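You operate a simulated robot arm through the tools that you are given. There is no shell and no other tool. Be economical: measure what you need, move in short steps, check, and stop when the job is done.

Carry out the task below with a simulated robot arm. There is one attempt and no reset: what you move stays moved.

JOB
Change the brown ring on the spindle for the red roll.
Fine: ring on the white peg, green clamp locked, a strip wound out.

The check looks at the end state, three seconds after you hand in, the way a careful person would. Anything else that was tipped, shoved, dropped, spilled or broken makes it a failure.

ROBOT AND FRAMES
A 6-joint arm with a two-finger parallel gripper, fixed in place. Base frame: the origin is at the foot of the arm, x ahead of it, y to its left, z up; the work surface is at about z = 0.9. Readings come in cm, degrees, newtons and seconds.
With the tool pointing down near the work surface it reaches from about 18 to 46 cm from the base axis. Its first joint turns from -70.0 to 70.0 degrees. Payload 1.9 kg.
Tool frame: the origin (TCP) lies between the finger pads and is the grasp point; the fingertips stand 2.3 cm ahead of it; z points along the fingers, y is the line along which they close. The gripper opens to 9.4 cm. The fingers are 3.8 cm wide and 1 cm thick; the gripper's body (5.4 by 9.6 cm) begins 3.9 cm behind the TCP.
Orientation is that of the tool frame in the base frame, as a unit quaternion [x, y, z, w]. With the fingers straight down and closing along the base's y, the tool's x points along the base's -x, its y along +y and its z along -z.

CONTROLS
- The arm moves only by the tool jog_arm. Its argument "motion" is a list that holds one entry, the list of rows, each a list of 6 numbers: the shift along the tool's x, y, z in units of 300 mm (1.0 is 300 mm), then the turn, a rotation vector about the tool's x, y, z in units of 90 degrees (1.0 is 90 degrees). In form: [[[dx, dy, dz, wx, wy, wz], ...]]. A call has 1 to 8 rows; each row is the pose to reach, as a shift and turn from the pose commanded when the call began, along the tool's axes at that moment. "grip" is the gripper command, from -1 (fully open) to 1 (shut), values between in proportion, set as the call begins (left out, the last holds). A call with a number of a shift or a turn outside -1 to 1 is refused whole. A row lasts 0.2 s, in which the tool goes at most 5 cm and 8.6 degrees; a call with a longer step from one row to the next is refused whole, and so is a gripper value outside its range. A pose out of reach is approached as far as the arm can. The call stops where the force on the tool passes 70 N (or 10 N more than at its start, if that is more) or the arm is blocked; 0.2 s more then pass. The fingers move at their own pace (about 10.8 cm/s each) and stop on an object; they squeeze with about 44 N. The grip force told is the motor's: it shows also when the fingers shut on nothing. Time passes only in rows, and 0.2 s behind the last, so rows that repeat a pose let the fingers close. The reply holds the time, the measured pose of the TCP, the force on the tool along the base axes, the opening and the grip force, in the units named above and with some noise.
- Cameras (640 x 400 px; columns grow to the right, rows downward): "scene" is fixed at [2.7, 28.89, 44.76]; the picture's right is [-0.96, -0.29, 0.00], its down [-0.10, 0.32, -0.94] and it looks along [0.27, -0.90, -0.33] (base axes); focal length 287 px, centre (320, 200). "wrist" rides on the gripper at [8.7, 1.6, -7.4] in the tool frame; the picture's right is [-0.18, 0.98, 0.00], its down [-0.58, -0.11, -0.81] and it looks along [-0.79, -0.15, 0.59] (tool axes); focal length 243 px, centre (320, 200). There is no depth. A picture from a camera that has moved, and an enlarged one, comes with that camera's place and axes in the base frame and with its lens.
- capture(camera): a new picture of that camera. No time passes.
- zoom(camera, box): a new picture of the part [left, top, right, bottom] of that camera's present view, enlarged. No time passes.
- hand_in(): hands the job in; it is judged then, once.

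Go step by step. Nothing tells you positions but the pictures and the camera data: compare them with the known pose of the tool, close in by small moves and look again before you grip or let go. The budget is 120 turns and 64 pictures, counting those below and the enlarged ones. Unless the task says otherwise, let go and move clear before handing in, and close with one line.

The tools are called after "Emit:" as a command line: name --argument value ..., lists and objects as JSON in quotes. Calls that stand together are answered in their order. jog_arm: Moves the arm, as the interface text tells. Its arguments: {"type":"object","properties":{"motion":{"type":"array"},"grip":{"type":"number"}},"required":["motion"]} The other tools are called the same way: capture (camera) takes a picture; zoom (camera, box) takes an enlarged picture of a part of a camera's view; hand_in () hands the job in.

At the start:

```text
t: 0.0
tool_pos: [15.74, -22.72, 38.48]
orientation: [0.001, 1.0, 0.0, 0.0]
ft_force: [0.5, 0.1, 0.6]
grip_width: 9.4
finger_force: 0.1
```

scene: 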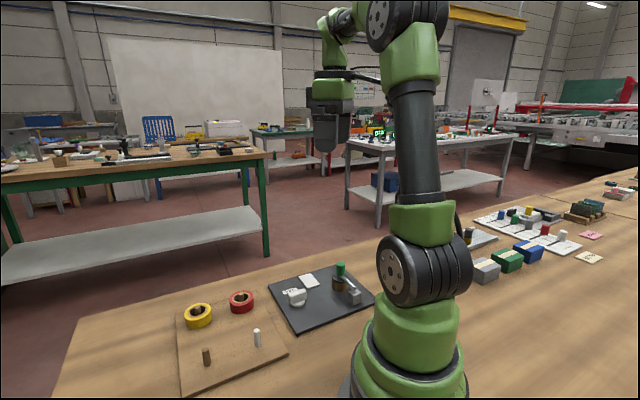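
wrist: 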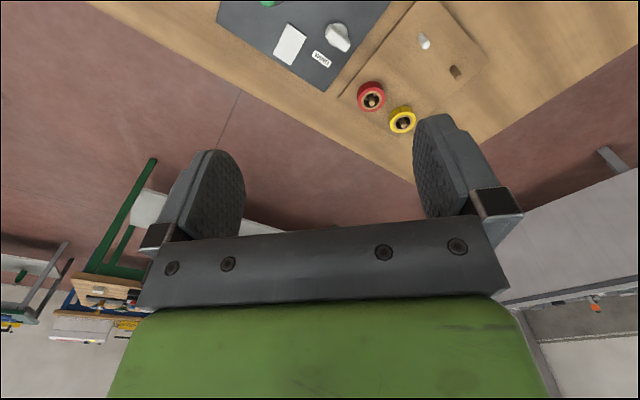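

I see a tape station (dark plate) and a wooden board with a yellow roll, a red roll, a brown peg and a white peg. I zoom in for detail first.

Emit:
zoom --camera "scene" --box '[260, 250, 388, 330]'

Emit:
zoom --camera "scene" --box '[160, 280, 320, 380]'

Emit:
zoom --camera "wrist" --box '[200, 0, 520, 200]'

```text
5.00 times, centred on (324, 290) of scene
camera zoom: at [2.7, 28.89, 44.76], right [-0.96, -0.29, 0.0], down [-0.1, 0.32, -0.94], along [0.27, -0.9, -0.33], focal length 1436 px, centre (300, -250)
```

zoom: 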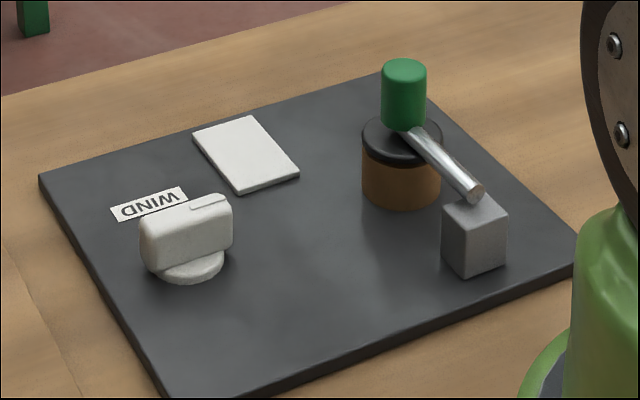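

```text
4.00 times, centred on (240, 330) of scene
camera zoom: at [2.7, 28.89, 44.76], right [-0.96, -0.29, 0.0], down [-0.1, 0.32, -0.94], along [0.27, -0.9, -0.33], focal length 1149 px, centre (640, -320)
```

zoom: 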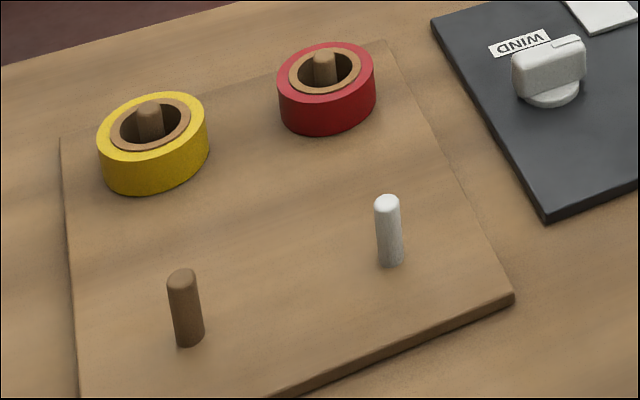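

```text
2.00 times, centred on (360, 100) of wrist
camera zoom: at [7.26, -21.02, 45.99], right [0.19, 0.98, 0.0], down [0.58, -0.11, 0.81], along [0.79, -0.15, -0.59], focal length 485 px, centre (240, 400)
```

zoom: 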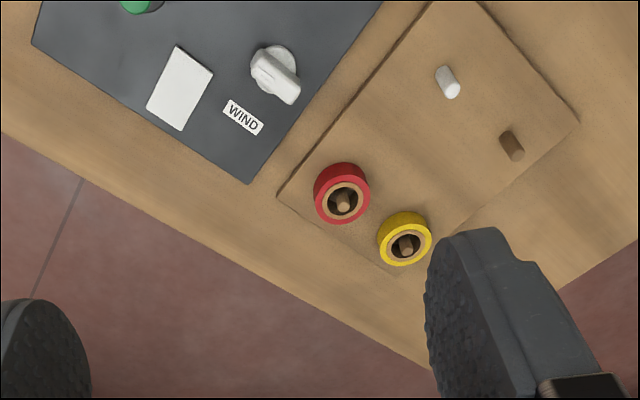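

The plate seems to hold a brown core under a black disk with a green clamp, plus a WIND knob. I'll turn the wrist so its camera looks at the plate from the +y side.

Emit:
jog_arm --motion '[[[-0.005, 0.045, 0.06, 0, 0, 0.09], [-0.01, 0.09, 0.12, 0, 0, 0.18], [-0.015, 0.135, 0.18, 0, 0, 0.27], [-0.02, 0.18, 0.24, 0, 0, 0.36], [-0.027, 0.225, 0.3, 0, 0, 0.45], [-0.032, 0.27, 0.36, 0, 0, 0.54], [-0.038, 0.315, 0.42, 0, 0, 0.63], [-0.043, 0.357, 0.48, 0, 0, 0.72]]]'

```text
t: 1.8
tool_pos: [17.13, -12.21, 24.18]
orientation: [0.536, 0.844, 0.0, 0.001]
ft_force: [0.1, 1.0, 0.2]
grip_width: 9.39
finger_force: 0.1
```

The arm is over the near side of the plate; I take a look.

Emit:
capture --camera "wrist"

```text
58 pictures are left
camera wrist: at [15.02, -3.62, 31.74], right [0.97, 0.25, 0.0], down [0.15, -0.57, 0.81], along [0.2, -0.78, -0.59], focal length 243 px, centre (320, 200)
```

wrist: 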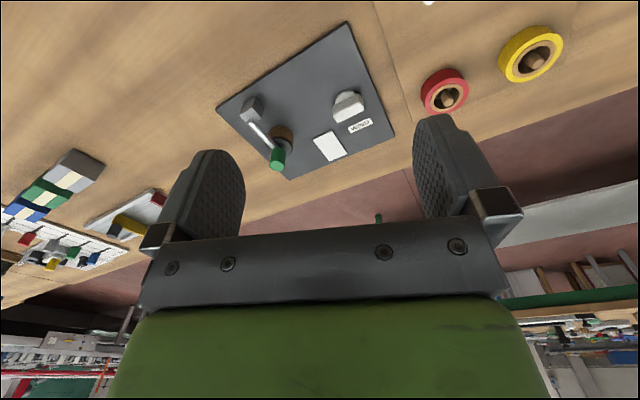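

Emit:
zoom --camera "wrist" --box '[200, 60, 408, 190]'

```text
3.08 times, centred on (304, 125) of wrist
camera zoom: at [15.02, -3.62, 31.74], right [0.97, 0.25, 0.0], down [0.15, -0.57, 0.81], along [0.2, -0.78, -0.59], focal length 746 px, centre (369, 431)
```

zoom: 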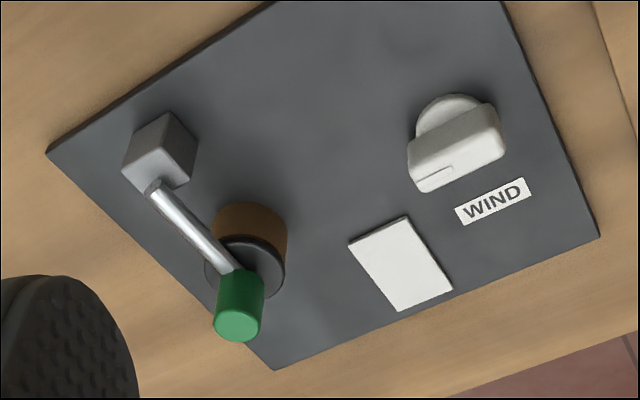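

The clamp mechanics are unclear, so I look closer at it from both cameras.

Emit:
zoom --camera "scene" --box '[324, 258, 372, 308]'

Emit:
zoom --camera "wrist" --box '[232, 90, 312, 176]'

Emit:
zoom --camera "scene" --box '[276, 270, 324, 310]'

```text
8.00 times, centred on (348, 283) of scene
camera zoom: at [2.7, 28.89, 44.76], right [-0.96, -0.29, 0.0], down [-0.1, 0.32, -0.94], along [0.27, -0.9, -0.33], focal length 2298 px, centre (96, -464)
```

zoom: 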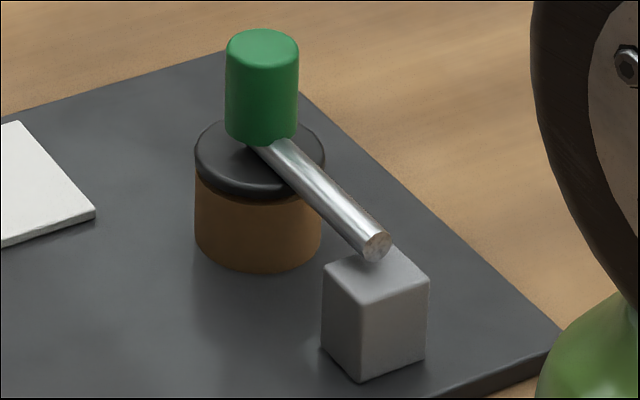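

```text
4.65 times, centred on (272, 133) of wrist
camera zoom: at [15.02, -3.62, 31.74], right [0.97, 0.25, 0.0], down [0.15, -0.57, 0.81], along [0.2, -0.78, -0.59], focal length 1128 px, centre (543, 512)
```

zoom: 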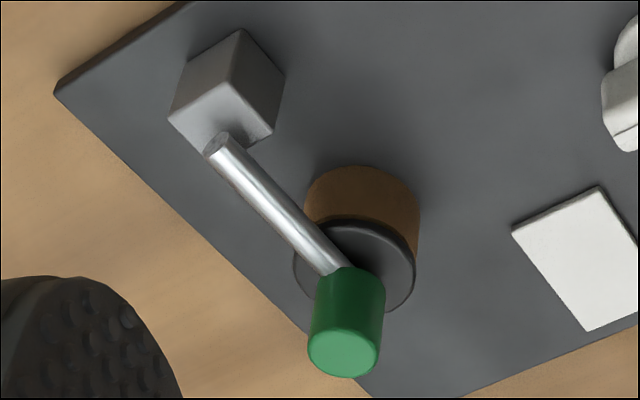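

```text
10.00 times, centred on (300, 290) of scene
camera zoom: at [2.7, 28.89, 44.76], right [-0.96, -0.29, 0.0], down [-0.1, 0.32, -0.94], along [0.27, -0.9, -0.33], focal length 2873 px, centre (520, -700)
```

zoom: 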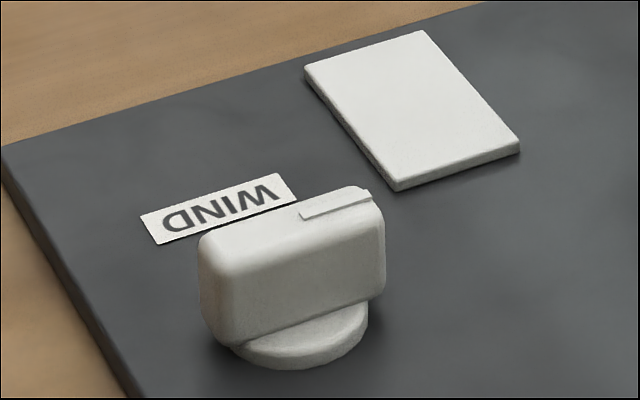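

I take the clamp to be an arm hinged at the grey block, with the green knob (about (15, -27.5), top z≈9.3) as handle over the spindle. I move above the knob with the fingers closing across the arm.

Emit:
jog_arm --motion '[[[-0.086, -0.056, 0.041, 0, 0, -0.055], [-0.173, -0.112, 0.082, 0, 0, -0.11], [-0.259, -0.168, 0.124, 0, 0, -0.165], [-0.346, -0.224, 0.165, 0, 0, -0.22], [-0.432, -0.28, 0.207, 0, 0, -0.2756]]]'

Emit:
capture --camera "wrist"

Emit:
zoom --camera "scene" --box '[280, 200, 408, 310]'

```text
t: 3.0
tool_pos: [15.04, -27.33, 17.77]
orientation: [0.342, 0.94, 0.0, 0.0]
ft_force: [-0.3, 0.1, 0.0]
grip_width: 9.42
finger_force: 0.1
```

```text
53 pictures are left
camera wrist: at [9.65, -20.4, 25.33], right [0.77, 0.64, 0.0], down [0.38, -0.46, 0.81], along [0.51, -0.62, -0.59], focal length 243 px, centre (320, 200)
```

wrist: 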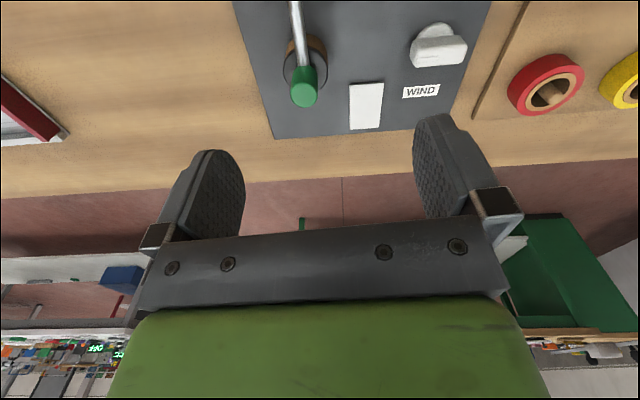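

```text
3.64 times, centred on (344, 255) of scene
camera zoom: at [2.7, 28.89, 44.76], right [-0.96, -0.29, 0.0], down [-0.1, 0.32, -0.94], along [0.27, -0.9, -0.33], focal length 1045 px, centre (233, 0)
```

zoom: 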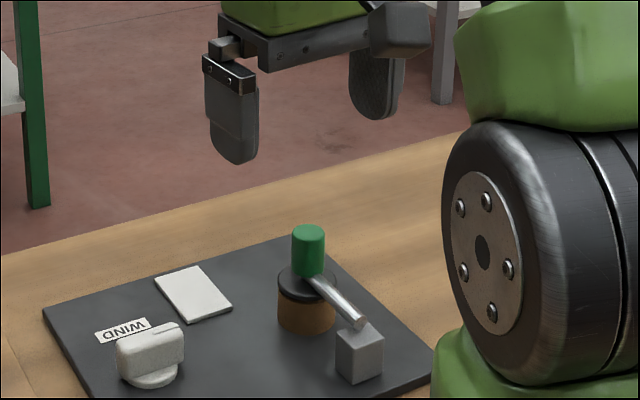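

The knob looks slightly further out than the first estimate, so I zoom to refine.

Emit:
zoom --camera "wrist" --box '[240, 0, 400, 140]'

```text
2.86 times, centred on (320, 70) of wrist
camera zoom: at [9.65, -20.4, 25.33], right [0.77, 0.64, 0.0], down [0.38, -0.46, 0.81], along [0.51, -0.62, -0.59], focal length 693 px, centre (320, 571)
```

zoom: 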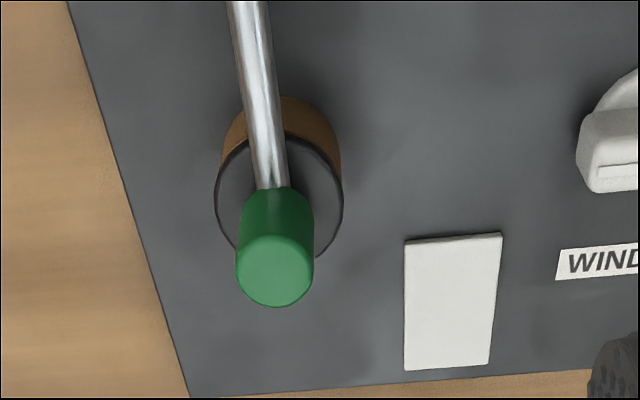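

Two views now agree: knob axis at (15.05, -28.75), top z≈8.4, disk top z≈4.3. I lower the open fingers around the knob.

Emit:
jog_arm --motion '[[[-0.0307, -0.036, 0.08, 0, 0, 0], [-0.0307, -0.036, 0.16, 0, 0, 0], [-0.0307, -0.036, 0.24, 0, 0, 0], [-0.0307, -0.036, 0.3, 0, 0, 0], [-0.0307, -0.036, 0.346, 0, 0, 0]]]'

Emit:
zoom --camera "scene" --box '[290, 220, 402, 310]'

Emit:
capture --camera "wrist"

```text
t: 4.2
tool_pos: [14.97, -28.86, 7.4]
orientation: [0.343, 0.939, 0.0, 0.001]
ft_force: [0.0, -0.4, 0.0]
grip_width: 9.4
finger_force: 0.0
```

```text
4.44 times, centred on (346, 265) of scene
camera zoom: at [2.7, 28.89, 44.76], right [-0.96, -0.29, 0.0], down [-0.1, 0.32, -0.94], along [0.27, -0.9, -0.33], focal length 1277 px, centre (204, -89)
```

zoom: 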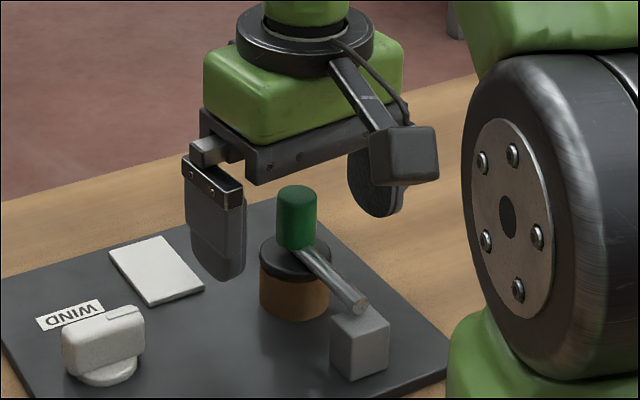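

```text
49 pictures are left
camera wrist: at [9.51, -22.05, 14.78], right [0.77, 0.63, 0.0], down [0.37, -0.46, 0.81], along [0.51, -0.62, -0.59], focal length 243 px, centre (320, 200)
```

wrist: 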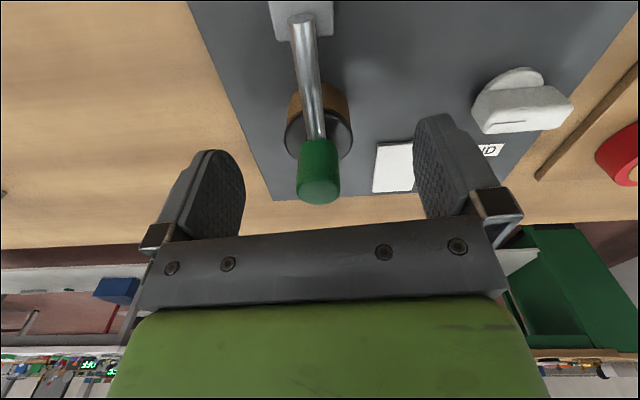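

The knob sits between the fingers. I close partway and check the centring.

Emit:
jog_arm --motion '[[[0, 0, 0, 0, 0, 0], [0, 0, 0, 0, 0, 0], [0, 0, 0, 0, 0, 0]]]' --grip 0.36

Emit:
capture --camera "wrist"

```text
t: 5.0
tool_pos: [14.9, -28.9, 7.25]
orientation: [0.343, 0.939, 0.0, 0.0]
ft_force: [0.2, -0.9, 0.7]
grip_width: 3.01
finger_force: 0.0
```

```text
48 pictures are left
camera wrist: at [9.51, -22.04, 14.81], right [0.77, 0.63, 0.0], down [0.37, -0.46, 0.81], along [0.51, -0.62, -0.59], focal length 243 px, centre (320, 200)
```

wrist: 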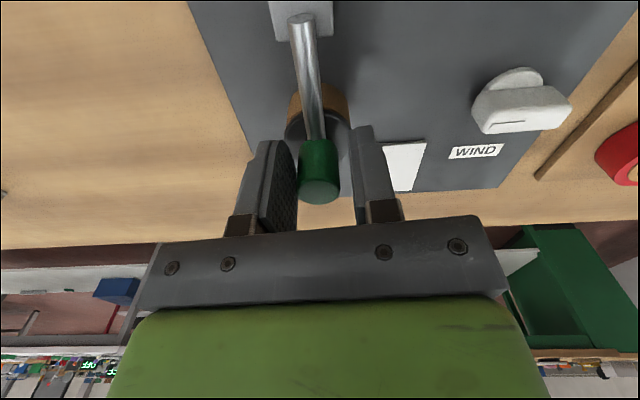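

Nearly centred; I nudge 0.25 cm and close on the knob.

Emit:
jog_arm --motion '[[[0, -0.007, 0, 0, 0, 0], [0, -0.007, 0, 0, 0, 0], [0, -0.007, 0, 0, 0, 0], [0, -0.007, 0, 0, 0, 0]]]' --grip 0.75

```text
t: 6.0
tool_pos: [14.78, -29.04, 7.35]
orientation: [0.343, 0.939, -0.002, 0.001]
ft_force: [-31.2, -25.9, -20.7]
grip_width: 2.11
finger_force: 44.7
```

Gripped at 2.11 cm, but with a side load; I nudge a little to relieve it and see which way the load falls.

Emit:
jog_arm --motion '[[[0, -0.004, 0, 0, 0, 0], [0, -0.004, 0, 0, 0, 0]]]'

```text
t: 6.6
tool_pos: [14.8, -29.09, 7.38]
orientation: [0.341, 0.94, -0.001, 0.0]
ft_force: [-20.0, -18.2, -20.3]
grip_width: 2.12
finger_force: 45.3
```

Emit:
jog_arm --motion '[[[0, -0.008, 0, 0, 0, 0], [0, -0.008, 0, 0, 0, 0]]]'

```text
t: 7.2
tool_pos: [14.86, -28.97, 7.44]
orientation: [0.342, 0.94, 0.002, 0.0]
ft_force: [21.7, 11.9, -17.5]
grip_width: 2.14
finger_force: 44.8
```

I now test the hinge idea with a small 5° arc about the block, reading the forces.

Emit:
jog_arm --motion '[[[0, 0.0035, 0, 0, 0, 0], [0.004, 0.0035, -0.0078, 0, -0.0278, 0], [0.0085, 0.0035, -0.0156, 0, -0.0556, 0], [0.0085, 0.0035, -0.0156, 0, -0.0556, 0]]]'

Emit:
zoom --camera "scene" --box '[310, 240, 390, 310]'

```text
t: 8.2
tool_pos: [14.59, -28.82, 7.98]
orientation: [0.344, 0.938, -0.015, 0.042]
ft_force: [7.2, 14.6, 15.9]
grip_width: 2.13
finger_force: 45.2
```

```text
5.71 times, centred on (350, 275) of scene
camera zoom: at [2.7, 28.9, 44.76], right [-0.96, -0.29, 0.0], down [-0.1, 0.32, -0.94], along [0.27, -0.9, -0.33], focal length 1642 px, centre (149, -229)
```

zoom: 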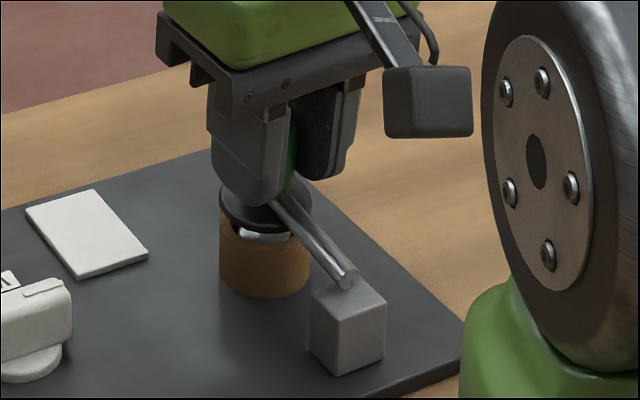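

It lifts freely as a hinge: the disk came off the ring. I continue the arc.

Emit:
jog_arm --motion '[[[0.0065, 0, -0.0117, 0, -0.0417, 0], [0.0133, 0, -0.0232, 0, -0.0833, 0], [0.021, 0, -0.034, 0, -0.125, 0], [0.0295, 0, -0.0444, 0, -0.1667, 0], [0.0385, 0, -0.054, 0, -0.2083, 0], [0.0484, 0, -0.0633, 0, -0.25, 0]]]'

Emit:
zoom --camera "scene" --box '[310, 230, 406, 310]'

```text
t: 9.2
tool_pos: [14.22, -28.51, 8.66]
orientation: [0.339, 0.932, -0.036, 0.123]
ft_force: [-2.4, -0.3, -0.4]
grip_width: 2.17
finger_force: 45.1
out of reach, approached as far as the arm can: row 3, 4, 5
stopped in row 5: the force on the tool passed its limit (the readings are from after the stop); the commanded pose is now the measured one
```

```text
5.00 times, centred on (358, 270) of scene
camera zoom: at [2.7, 28.89, 44.76], right [-0.96, -0.29, 0.0], down [-0.1, 0.32, -0.94], along [0.27, -0.9, -0.33], focal length 1436 px, centre (130, -150)
```

zoom: 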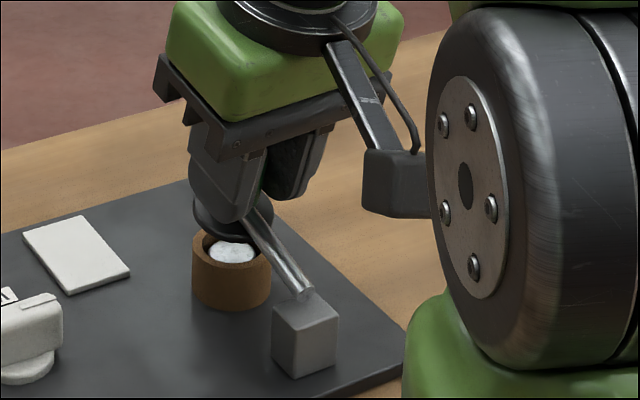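

The wrist ran to a limit at about 15° tilt. I now continue the arc while turning the tool back upright, letting the knob pivot between the pads.

Emit:
jog_arm --motion '[[[0.007, 0, -0.0123, 0, 0.02, 0], [0.0143, 0, -0.0246, 0, 0.04, 0], [0.023, 0, -0.036, 0, 0.06, 0], [0.0319, 0, -0.047, 0, 0.08, 0], [0.042, 0, -0.057, 0, 0.1, 0], [0.0525, 0, -0.0668, 0, 0.12, 0], [0.064, 0, -0.0755, 0, 0.14, 0], [0.0756, 0, -0.0835, 0, 0.16, 0]]]'

Emit:
zoom --camera "scene" --box '[310, 230, 406, 310]'

```text
t: 11.0
tool_pos: [12.02, -26.58, 10.44]
orientation: [0.341, 0.94, 0.01, 0.005]
ft_force: [48.1, 27.3, -3.0]
grip_width: 2.14
finger_force: 44.9
```

```text
5.00 times, centred on (358, 270) of scene
camera zoom: at [2.7, 28.89, 44.76], right [-0.96, -0.29, 0.0], down [-0.1, 0.32, -0.94], along [0.27, -0.9, -0.33], focal length 1436 px, centre (130, -150)
```

zoom: 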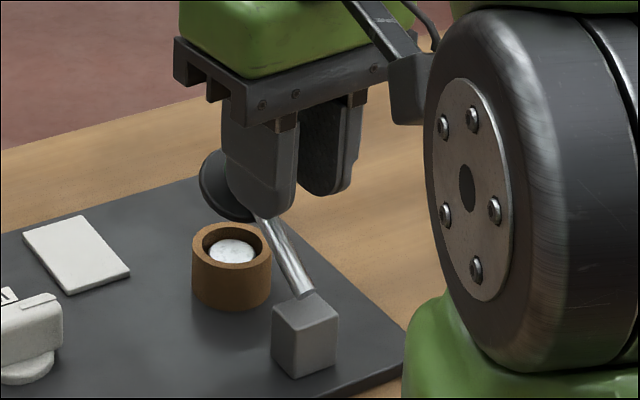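

It swings well; there's a growing sideways load, so I correct along the finger axis while continuing.

Emit:
jog_arm --motion '[[[0, 0.005, 0, 0, 0, 0], [0, 0.01, 0, 0, 0, 0], [0.017, 0.0115, -0.0045, 0, 0, 0], [0.0347, 0.013, -0.008, 0, 0, 0], [0.053, 0.0145, -0.0092, 0, 0, 0], [0.0703, 0.016, -0.0098, 0, 0, 0]]]'

Emit:
zoom --camera "scene" --box '[310, 230, 406, 310]'

```text
t: 12.4
tool_pos: [10.73, -24.93, 10.83]
orientation: [0.341, 0.94, 0.009, 0.005]
ft_force: [0.1, 0.0, -0.6]
grip_width: 1.19
finger_force: 0.1
```

```text
5.00 times, centred on (358, 270) of scene
camera zoom: at [2.7, 28.89, 44.76], right [-0.96, -0.29, 0.0], down [-0.1, 0.32, -0.94], along [0.27, -0.9, -0.33], focal length 1436 px, centre (130, -150)
```

zoom: 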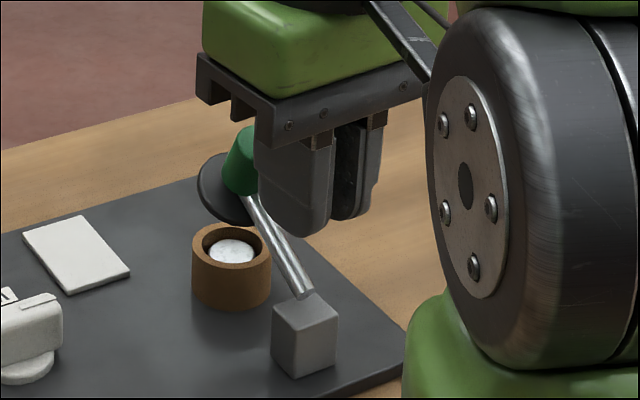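

The clamp slipped from the fingers but stays half open by friction. I go up and over to its outer side with closed fingers to push it the rest of the way.

Emit:
jog_arm --motion '[[[0, 0, -0.1, 0, 0, 0], [0, 0, -0.21, 0, 0, 0], [-0.1, -0.002, -0.21, 0, 0, 0], [-0.2, -0.004, -0.21, 0, 0, 0], [-0.285, -0.007, -0.21, 0, 0, 0], [-0.285, -0.007, -0.1, 0, 0, 0], [-0.285, -0.007, 0, 0, 0, 0]]]' --grip 1

Emit:
zoom --camera "scene" --box '[300, 220, 412, 310]'

Emit:
capture --camera "wrist"

```text
t: 14.0
tool_pos: [16.84, -30.59, 10.83]
orientation: [0.341, 0.94, 0.008, 0.005]
ft_force: [-0.2, -0.4, -0.6]
grip_width: 0.0
finger_force: 42.8
```

```text
4.44 times, centred on (356, 265) of scene
camera zoom: at [2.7, 28.89, 44.76], right [-0.96, -0.29, 0.0], down [-0.1, 0.32, -0.94], along [0.27, -0.9, -0.33], focal length 1277 px, centre (160, -89)
```

zoom: 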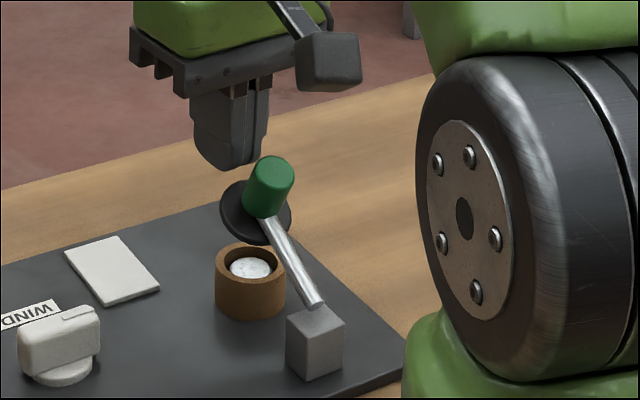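

```text
42 pictures are left
camera wrist: at [11.38, -23.78, 18.33], right [0.77, 0.64, 0.02], down [0.36, -0.47, 0.81], along [0.52, -0.62, -0.59], focal length 243 px, centre (320, 200)
```

wrist: 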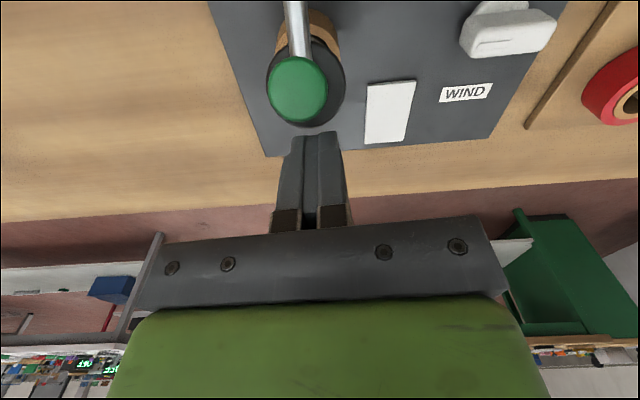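

Aligned behind the disk. I lower 1 cm and pull toward the hinge in small steps.

Emit:
jog_arm --motion '[[[0, 0, 0.035, 0, 0, 0], [0.03, 0, 0.035, 0, 0, 0], [0.06, 0, 0.035, 0, 0, 0], [0.085, 0, 0.03, 0, 0, 0], [0.11, 0, 0.02, 0, 0, 0], [0.135, 0, 0.01, 0, 0, 0], [0.16, 0, 0.0, 0, 0, 0], [0.18, 0, 0.0, 0, 0, 0]]]'

Emit:
zoom --camera "scene" --box '[300, 220, 412, 310]'

```text
t: 14.8
tool_pos: [16.73, -30.25, 10.37]
orientation: [0.339, 0.941, -0.003, 0.02]
ft_force: [5.6, -0.1, 2.0]
grip_width: 0.01
finger_force: 42.6
stopped in row 3: the force on the tool passed its limit (the readings are from after the stop); the commanded pose is now the measured one
```

```text
4.44 times, centred on (356, 265) of scene
camera zoom: at [2.7, 28.89, 44.76], right [-0.96, -0.29, 0.0], down [-0.1, 0.32, -0.94], along [0.27, -0.9, -0.33], focal length 1277 px, centre (160, -89)
```

zoom: 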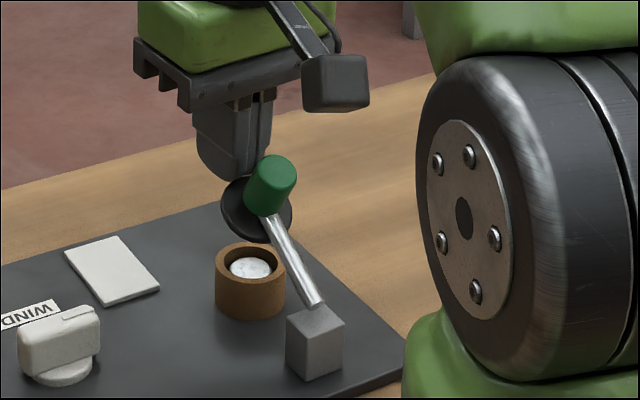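

The fingertip caught the disk's rim. I back off outward, go lower, then pull in slowly.

Emit:
jog_arm --motion '[[[-0.015, 0, -0.01, 0, 0.02, 0], [-0.05, 0, -0.01, 0, 0.025, 0], [-0.05, 0, 0.02, 0, 0.025, 0], [-0.05, 0, 0.05, 0, 0.025, 0]]]'

Emit:
jog_arm --motion '[[[0.01, 0, 0, 0, 0, 0], [0.02, 0, 0, 0, 0, 0], [0.03, 0, 0, 0, 0, 0], [0.04, 0, 0, 0, 0, 0], [0.05, 0, 0, 0, 0, 0], [0.06, 0, 0, 0, 0, 0], [0.07, 0, 0, 0, 0, 0], [0.08, 0, 0, 0, 0, 0]]]'

Emit:
zoom --camera "scene" --box '[300, 220, 412, 310]'

```text
t: 15.8
tool_pos: [17.97, -31.24, 9.08]
orientation: [0.338, 0.941, 0.003, 0.001]
ft_force: [1.5, -0.2, 0.1]
grip_width: 0.0
finger_force: 42.9
```

```text
t: 17.6
tool_pos: [16.05, -29.72, 8.85]
orientation: [0.339, 0.941, 0.004, 0.0]
ft_force: [-0.1, 0.0, 0.9]
grip_width: 0.0
finger_force: 42.5
```

```text
4.44 times, centred on (356, 265) of scene
camera zoom: at [2.7, 28.89, 44.76], right [-0.96, -0.29, 0.0], down [-0.1, 0.32, -0.94], along [0.27, -0.9, -0.33], focal length 1277 px, centre (160, -89)
```

zoom: 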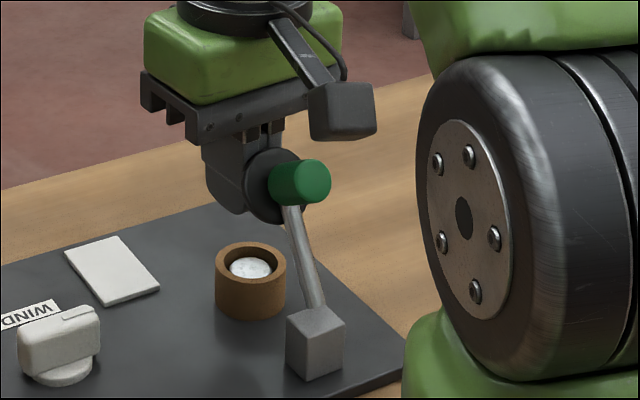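

The clamp is now opening nicely, to about 75°. I continue slowly.

Emit:
jog_arm --motion '[[[0.01, 0, 0, 0, 0, 0], [0.02, 0, 0, 0, 0, 0], [0.03, 0, 0, 0, 0, 0], [0.04, 0, 0, 0, 0, 0], [0.05, 0, 0, 0, 0, 0], [0.06, 0, 0, 0, 0, 0], [0.07, 0, 0, 0, 0, 0], [0.08, 0, 0, 0, 0, 0]]]'

Emit:
zoom --camera "scene" --box '[300, 220, 412, 310]'

```text
t: 19.4
tool_pos: [14.03, -28.33, 8.9]
orientation: [0.339, 0.941, 0.003, 0.002]
ft_force: [-0.2, -0.3, -0.5]
grip_width: 0.01
finger_force: 42.8
```

```text
4.44 times, centred on (356, 265) of scene
camera zoom: at [2.7, 28.89, 44.76], right [-0.96, -0.29, 0.0], down [-0.1, 0.32, -0.94], along [0.27, -0.9, -0.33], focal length 1277 px, centre (160, -89)
```

zoom: 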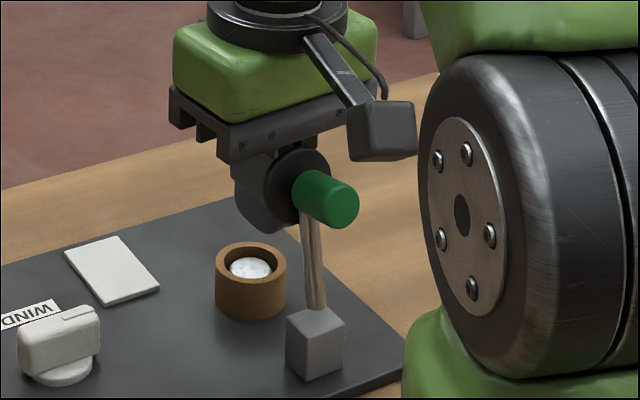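

The clamp looks open past vertical. I back off, rise, and check that it stays.

Emit:
jog_arm --motion '[[[-0.06, 0, 0, 0, 0, 0], [-0.1, 0, -0.1, 0, 0, 0], [-0.1, 0, -0.25, 0, 0, 0], [-0.1, 0, -0.37, 0, 0, 0]]]' --grip -1

Emit:
zoom --camera "scene" --box '[300, 240, 396, 310]'

Emit:
capture --camera "wrist"

```text
t: 20.4
tool_pos: [16.51, -30.22, 20.01]
orientation: [0.339, 0.941, 0.003, 0.001]
ft_force: [0.8, -0.5, 0.2]
grip_width: 9.4
finger_force: 0.2
```

```text
5.71 times, centred on (348, 275) of scene
camera zoom: at [2.7, 28.89, 44.76], right [-0.96, -0.29, 0.0], down [-0.1, 0.32, -0.94], along [0.27, -0.9, -0.33], focal length 1642 px, centre (160, -229)
```

zoom: 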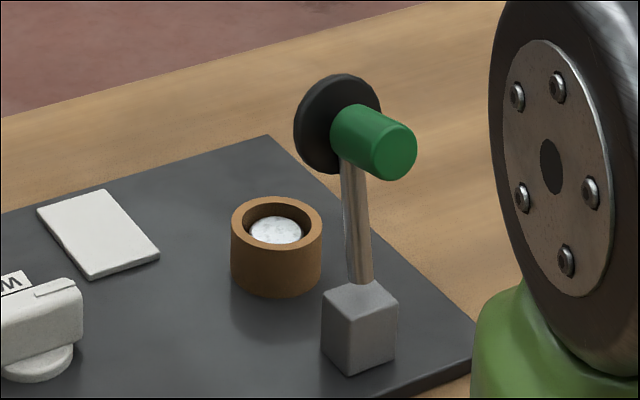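

```text
37 pictures are left
camera wrist: at [10.91, -23.5, 27.49], right [0.77, 0.64, 0.01], down [0.38, -0.46, 0.8], along [0.52, -0.62, -0.59], focal length 243 px, centre (320, 200)
```

wrist: 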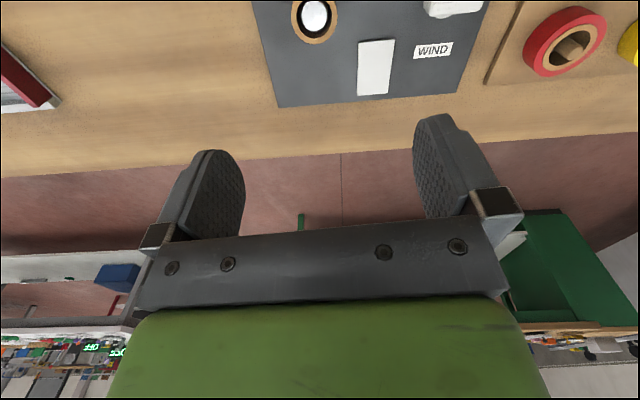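

The clamp stays open, and the spindle is at about (15.2, -29.15) with top z≈3.4, inside the ring. I turn the wrist by 180° so the camera hangs outward, away from the open clamp.

Emit:
jog_arm --motion '[[[0.007, 0, 0, 0, 0, 0.094], [0.014, 0, 0, 0, 0, 0.188], [0.021, 0, 0, 0, 0, 0.282], [0.028, 0, 0, 0, 0, 0.376], [0.035, 0, 0, 0, 0, 0.47], [0.042, 0, 0, 0, 0, 0.564], [0.049, 0, 0, 0, 0, 0.658], [0.056, 0, 0, 0, 0, 0.752]]]'

Emit:
jog_arm --motion '[[[0, 0, 0, 0, 0, 0.094], [0, 0, 0, 0, 0, 0.188], [0, 0, 0, 0, 0, 0.282], [0, 0, 0, 0, 0, 0.376], [0, 0, 0, 0, 0, 0.47], [0, 0, 0, 0, 0, 0.564], [0, 0, 0, 0, 0, 0.658], [0, 0, 0, 0, 0, 0.752]]]'

Emit:
jog_arm --motion '[[[0, 0, 0, 0, 0, 0.094], [0, 0, 0, 0, 0, 0.188], [0, 0, 0, 0, 0, 0.282], [0, 0, 0, 0, 0, 0.376], [0, 0, 0, 0, 0, 0.47], [0, 0, 0, 0, 0, 0.496]]]'

Emit:
capture --camera "wrist"

```text
t: 22.2
tool_pos: [15.11, -29.12, 20.1]
orientation: [0.806, 0.592, 0.003, -0.002]
ft_force: [-1.3, 0.2, 0.5]
grip_width: 9.39
finger_force: 0.1
```

```text
t: 24.0
tool_pos: [15.21, -29.03, 19.96]
orientation: [0.999, 0.042, 0.003, -0.003]
ft_force: [-0.2, 0.1, -0.8]
grip_width: 9.37
finger_force: 0.0
```

```text
t: 25.4
tool_pos: [15.18, -29.09, 20.15]
orientation: [0.94, -0.341, 0.001, -0.002]
ft_force: [-0.4, 0.9, -0.4]
grip_width: 9.39
finger_force: 0.1
```

```text
36 pictures are left
camera wrist: at [20.87, -35.98, 27.55], right [-0.77, -0.64, -0.01], down [-0.38, 0.45, 0.81], along [-0.51, 0.62, -0.59], focal length 243 px, centre (320, 200)
```

wrist: 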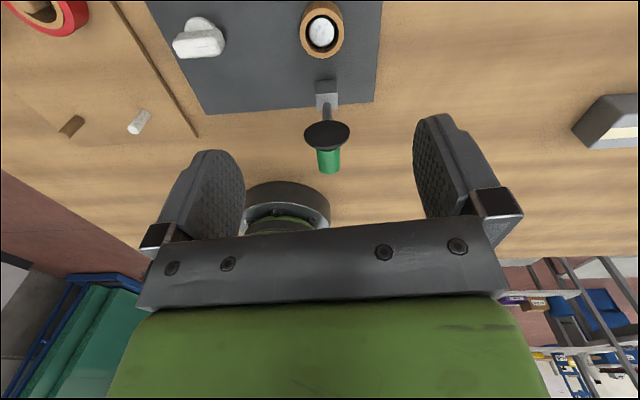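

Yaw reached with the camera on the outer side. I set a 6 cm opening and descend partway above the ring to check clearance to the clamp.

Emit:
jog_arm --motion '[[[0.006, 0.0036, 0.1, 0, 0, 0], [0.006, 0.0036, 0.2, 0, 0, 0], [0.006, 0.0036, 0.3, 0, 0, 0], [0.006, 0.0036, 0.37, 0, 0, 0]]]' --grip -0.28

Emit:
capture --camera "wrist"

Emit:
zoom --camera "scene" --box '[280, 220, 392, 310]'

```text
t: 26.4
tool_pos: [15.09, -29.21, 8.74]
orientation: [0.941, -0.339, 0.001, -0.003]
ft_force: [0.3, 0.2, 0.6]
grip_width: 5.99
finger_force: 0.0
```

```text
35 pictures are left
camera wrist: at [20.87, -36.0, 16.17], right [-0.77, -0.64, -0.01], down [-0.38, 0.45, 0.81], along [-0.51, 0.62, -0.59], focal length 243 px, centre (320, 200)
```

wrist: 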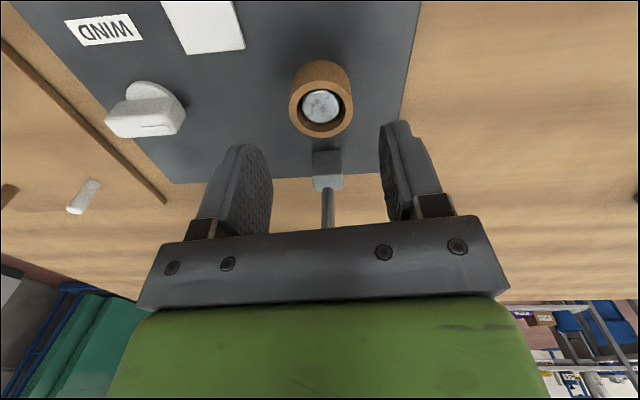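

```text
4.44 times, centred on (336, 265) of scene
camera zoom: at [2.7, 28.89, 44.76], right [-0.96, -0.29, 0.0], down [-0.1, 0.32, -0.94], along [0.27, -0.9, -0.33], focal length 1277 px, centre (249, -89)
```

zoom: 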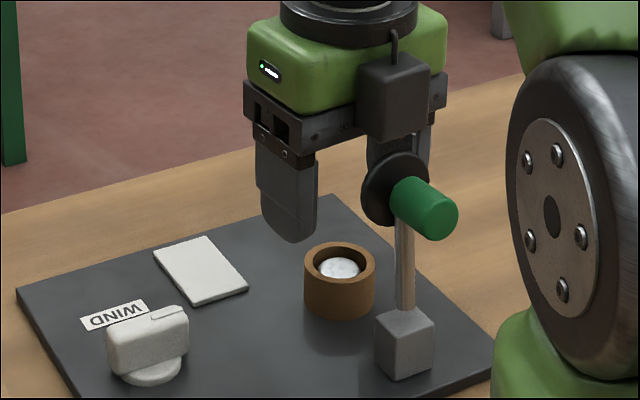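

There is a dark box on the gripper near the clamp's disk; I check it closely before going lower.

Emit:
zoom --camera "scene" --box '[326, 205, 390, 265]'

```text
6.67 times, centred on (358, 235) of scene
camera zoom: at [2.7, 28.89, 44.76], right [-0.96, -0.29, 0.0], down [-0.1, 0.32, -0.94], along [0.27, -0.9, -0.33], focal length 1915 px, centre (67, -33)
```

zoom: 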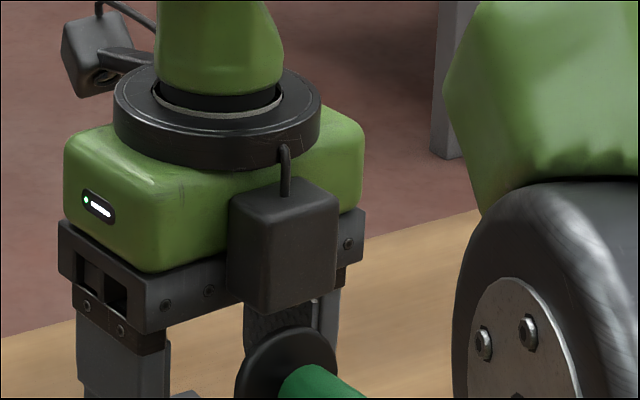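

A module on the gripper's inner side would come close to the disk, so I offset the grasp 0.8 cm outward and descend around the ring.

Emit:
jog_arm --motion '[[[0.027, 0, 0.0, 0, 0, 0], [0.027, 0, 0.04, 0, 0, 0], [0.027, 0, 0.08, 0, 0, 0], [0.027, 0, 0.115, 0, 0, 0], [0.027, 0, 0.143, 0, 0, 0]]]'

Emit:
capture --camera "wrist"

Emit:
zoom --camera "scene" --box '[290, 220, 402, 310]'

```text
t: 27.6
tool_pos: [16.07, -29.74, 4.42]
orientation: [0.941, -0.339, 0.0, -0.004]
ft_force: [0.0, -0.1, 0.0]
grip_width: 6.03
finger_force: 0.0
```

```text
32 pictures are left
camera wrist: at [21.77, -36.48, 11.92], right [-0.77, -0.64, -0.01], down [-0.38, 0.45, 0.81], along [-0.51, 0.62, -0.59], focal length 243 px, centre (320, 200)
```

wrist: 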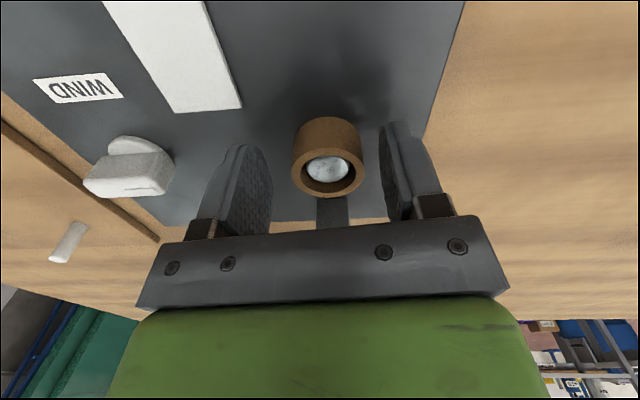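

```text
4.44 times, centred on (346, 265) of scene
camera zoom: at [2.7, 28.89, 44.76], right [-0.96, -0.29, 0.0], down [-0.1, 0.32, -0.94], along [0.27, -0.9, -0.33], focal length 1277 px, centre (204, -89)
```

zoom: 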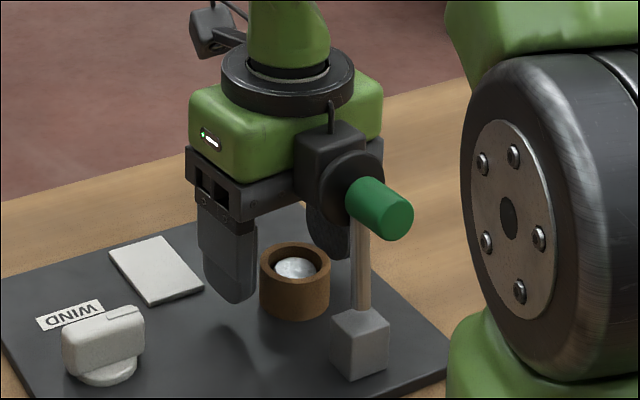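

Clear of the clamp and the ring is centred. I close on the ring.

Emit:
jog_arm --motion '[[[0, 0, 0, 0, 0, 0], [0, 0, 0, 0, 0, 0], [0, 0, 0, 0, 0, 0]]]' --grip 0.6

```text
t: 28.4
tool_pos: [15.95, -29.63, 4.47]
orientation: [0.941, -0.339, 0.002, -0.003]
ft_force: [-0.3, 0.7, -1.1]
grip_width: 3.55
finger_force: 44.4
```

Gripped at 3.55 cm with no side load. I lift straight up.

Emit:
jog_arm --motion '[[[0, 0, -0.03, 0, 0, 0], [0, 0, -0.07, 0, 0, 0], [0, 0, -0.12, 0, 0, 0], [0, 0, -0.2, 0, 0, 0], [0, 0, -0.3, 0, 0, 0], [0, 0, -0.4, 0, 0, 0]]]'

Emit:
capture --camera "wrist"

Emit:
zoom --camera "scene" --box '[160, 180, 416, 340]'

```text
t: 29.8
tool_pos: [16.14, -29.42, 16.49]
orientation: [0.941, -0.339, 0.0, -0.004]
ft_force: [-1.1, 0.8, -0.2]
grip_width: 3.57
finger_force: 43.3
```

```text
30 pictures are left
camera wrist: at [21.86, -36.33, 23.93], right [-0.77, -0.64, -0.01], down [-0.38, 0.45, 0.81], along [-0.51, 0.62, -0.59], focal length 243 px, centre (320, 200)
```

wrist: 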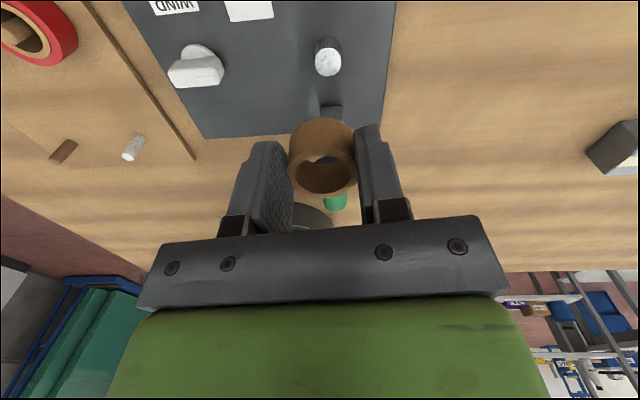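

```text
2.50 times, centred on (288, 260) of scene
camera zoom: at [2.7, 28.89, 44.76], right [-0.96, -0.29, 0.0], down [-0.1, 0.32, -0.94], along [0.27, -0.9, -0.33], focal length 718 px, centre (400, 50)
```

zoom: 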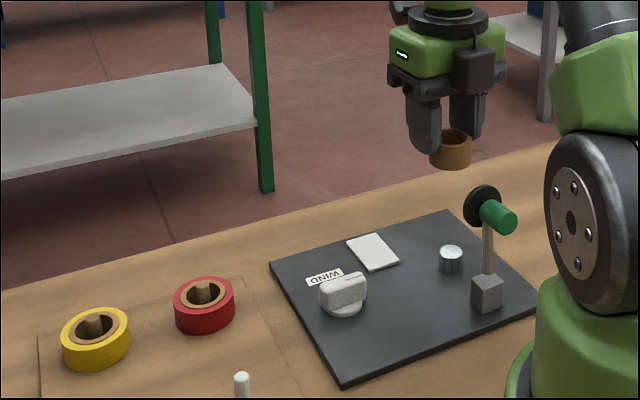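

The ring is held; triangulation puts the white peg top at about (26.3, -8.3, 4.0). I carry the ring over at height, turning the wrist to a natural yaw.

Emit:
jog_arm --motion '[[[-0.022, -0.096, 0, 0, 0, -0.0555], [-0.044, -0.193, 0, 0, 0, -0.111], [-0.066, -0.289, 0, 0, 0, -0.1665], [-0.0885, -0.385, 0, 0, 0, -0.222], [-0.11, -0.481, 0, 0, 0, -0.2775], [-0.133, -0.578, 0, 0, 0, -0.333], [-0.155, -0.674, 0, 0, 0, -0.3885], [-0.177, -0.77, 0, 0, 0, -0.444]]]'

Emit:
capture --camera "wrist"

Emit:
zoom --camera "scene" --box '[150, 220, 342, 380]'

```text
t: 31.6
tool_pos: [26.7, -8.41, 16.79]
orientation: [1.0, 0.003, 0.003, -0.002]
ft_force: [-1.6, 0.6, 0.4]
grip_width: 3.52
finger_force: 43.7
```

```text
28 pictures are left
camera wrist: at [35.47, -9.99, 24.27], right [-0.18, -0.98, -0.01], down [-0.59, 0.1, 0.8], along [-0.79, 0.15, -0.59], focal length 243 px, centre (320, 200)
```

wrist: 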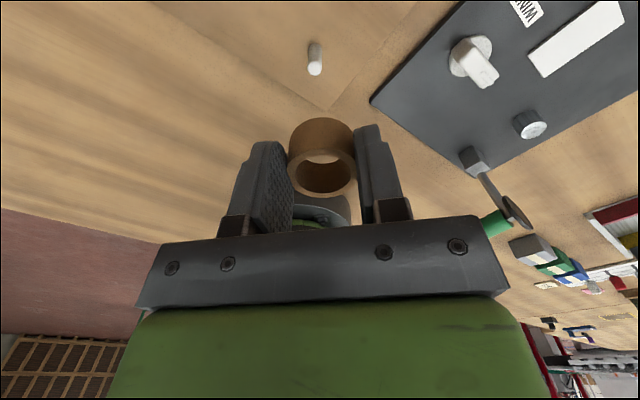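

```text
2.50 times, centred on (246, 300) of scene
camera zoom: at [2.7, 28.89, 44.76], right [-0.96, -0.29, 0.0], down [-0.1, 0.32, -0.94], along [0.27, -0.9, -0.33], focal length 718 px, centre (505, -50)
```

zoom: 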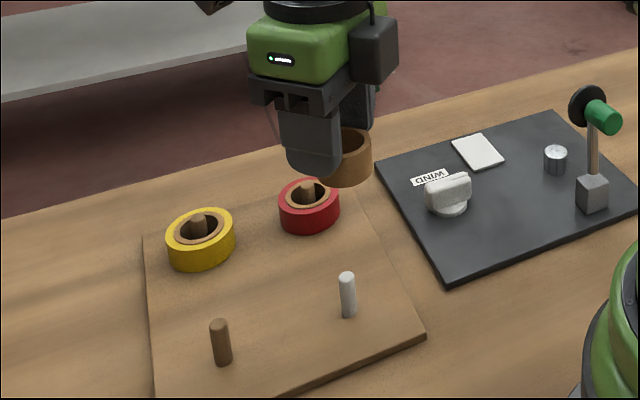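

Peg refined to about (26.1, -7.9); the ring hangs 0.6 cm inward of the TCP. I shift 0.5 cm in y, descend to just above the peg, and look.

Emit:
jog_arm --motion '[[[0, -0.0167, 0.07, 0, 0, 0], [0, -0.0167, 0.15, 0, 0, 0], [0, -0.0167, 0.22, 0, 0, 0], [0, -0.0167, 0.25, 0, 0, 0]]]'

Emit:
zoom --camera "wrist" --box '[220, 40, 420, 240]'

Emit:
zoom --camera "scene" --box '[190, 250, 310, 370]'

```text
t: 32.6
tool_pos: [26.54, -8.09, 9.0]
orientation: [1.0, 0.003, 0.003, -0.003]
ft_force: [0.0, -0.5, 0.1]
grip_width: 3.54
finger_force: 44.2
```

```text
2.00 times, centred on (320, 140) of wrist
camera zoom: at [35.33, -9.66, 16.64], right [-0.18, -0.98, -0.01], down [-0.59, 0.1, 0.8], along [-0.79, 0.15, -0.59], focal length 485 px, centre (320, 320)
```

zoom: 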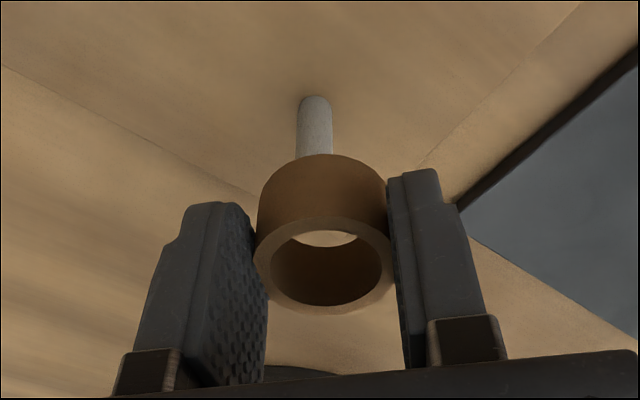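

```text
3.33 times, centred on (250, 310) of scene
camera zoom: at [2.7, 28.89, 44.76], right [-0.96, -0.29, 0.0], down [-0.1, 0.32, -0.94], along [0.27, -0.9, -0.33], focal length 958 px, centre (553, -167)
```

zoom: 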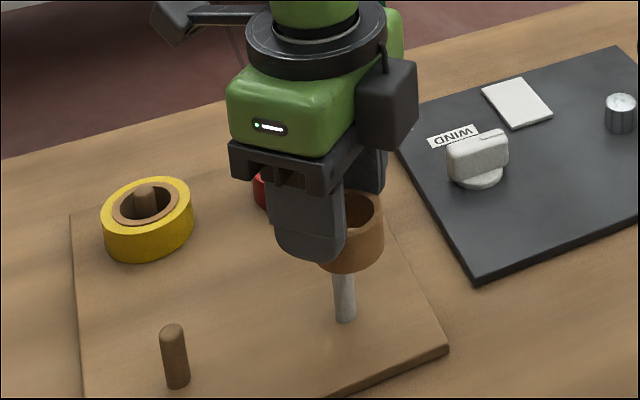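

Both views say the peg is ~0.5 cm further out in x than the ring centre. I correct, then lower the ring over the peg.

Emit:
jog_arm --motion '[[[0.018, -0.005, 0, 0, 0, 0], [0.018, -0.005, 0.02, 0, 0, 0], [0.018, -0.005, 0.04, 0, 0, 0], [0.018, -0.005, 0.06, 0, 0, 0]]]'

Emit:
zoom --camera "wrist" --box '[220, 40, 420, 240]'

Emit:
zoom --camera "scene" --box '[226, 300, 286, 360]'

```text
t: 33.6
tool_pos: [27.04, -7.88, 7.38]
orientation: [1.0, 0.003, 0.002, -0.003]
ft_force: [-0.8, 0.1, 0.2]
grip_width: 3.5
finger_force: 43.8
```

```text
2.00 times, centred on (320, 140) of wrist
camera zoom: at [35.83, -9.51, 14.95], right [-0.18, -0.98, -0.01], down [-0.59, 0.1, 0.8], along [-0.79, 0.15, -0.59], focal length 485 px, centre (320, 320)
```

zoom: 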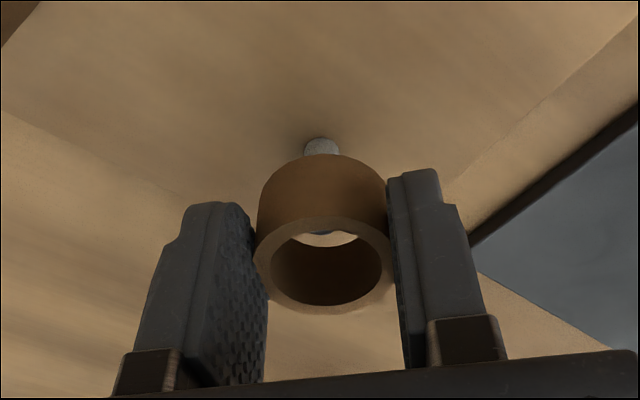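

```text
6.67 times, centred on (256, 330) of scene
camera zoom: at [2.7, 28.89, 44.76], right [-0.96, -0.29, 0.0], down [-0.1, 0.32, -0.94], along [0.27, -0.9, -0.33], focal length 1915 px, centre (747, -667)
```

zoom: 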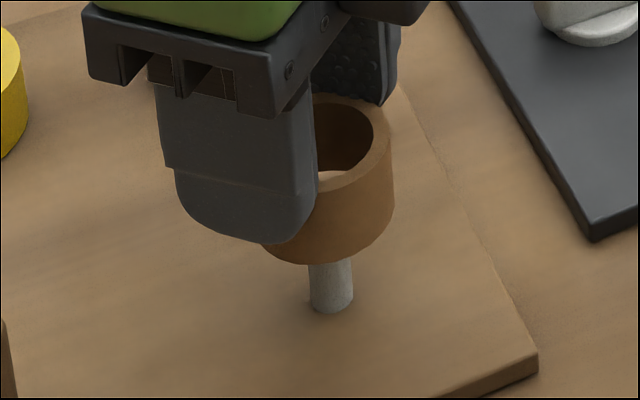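

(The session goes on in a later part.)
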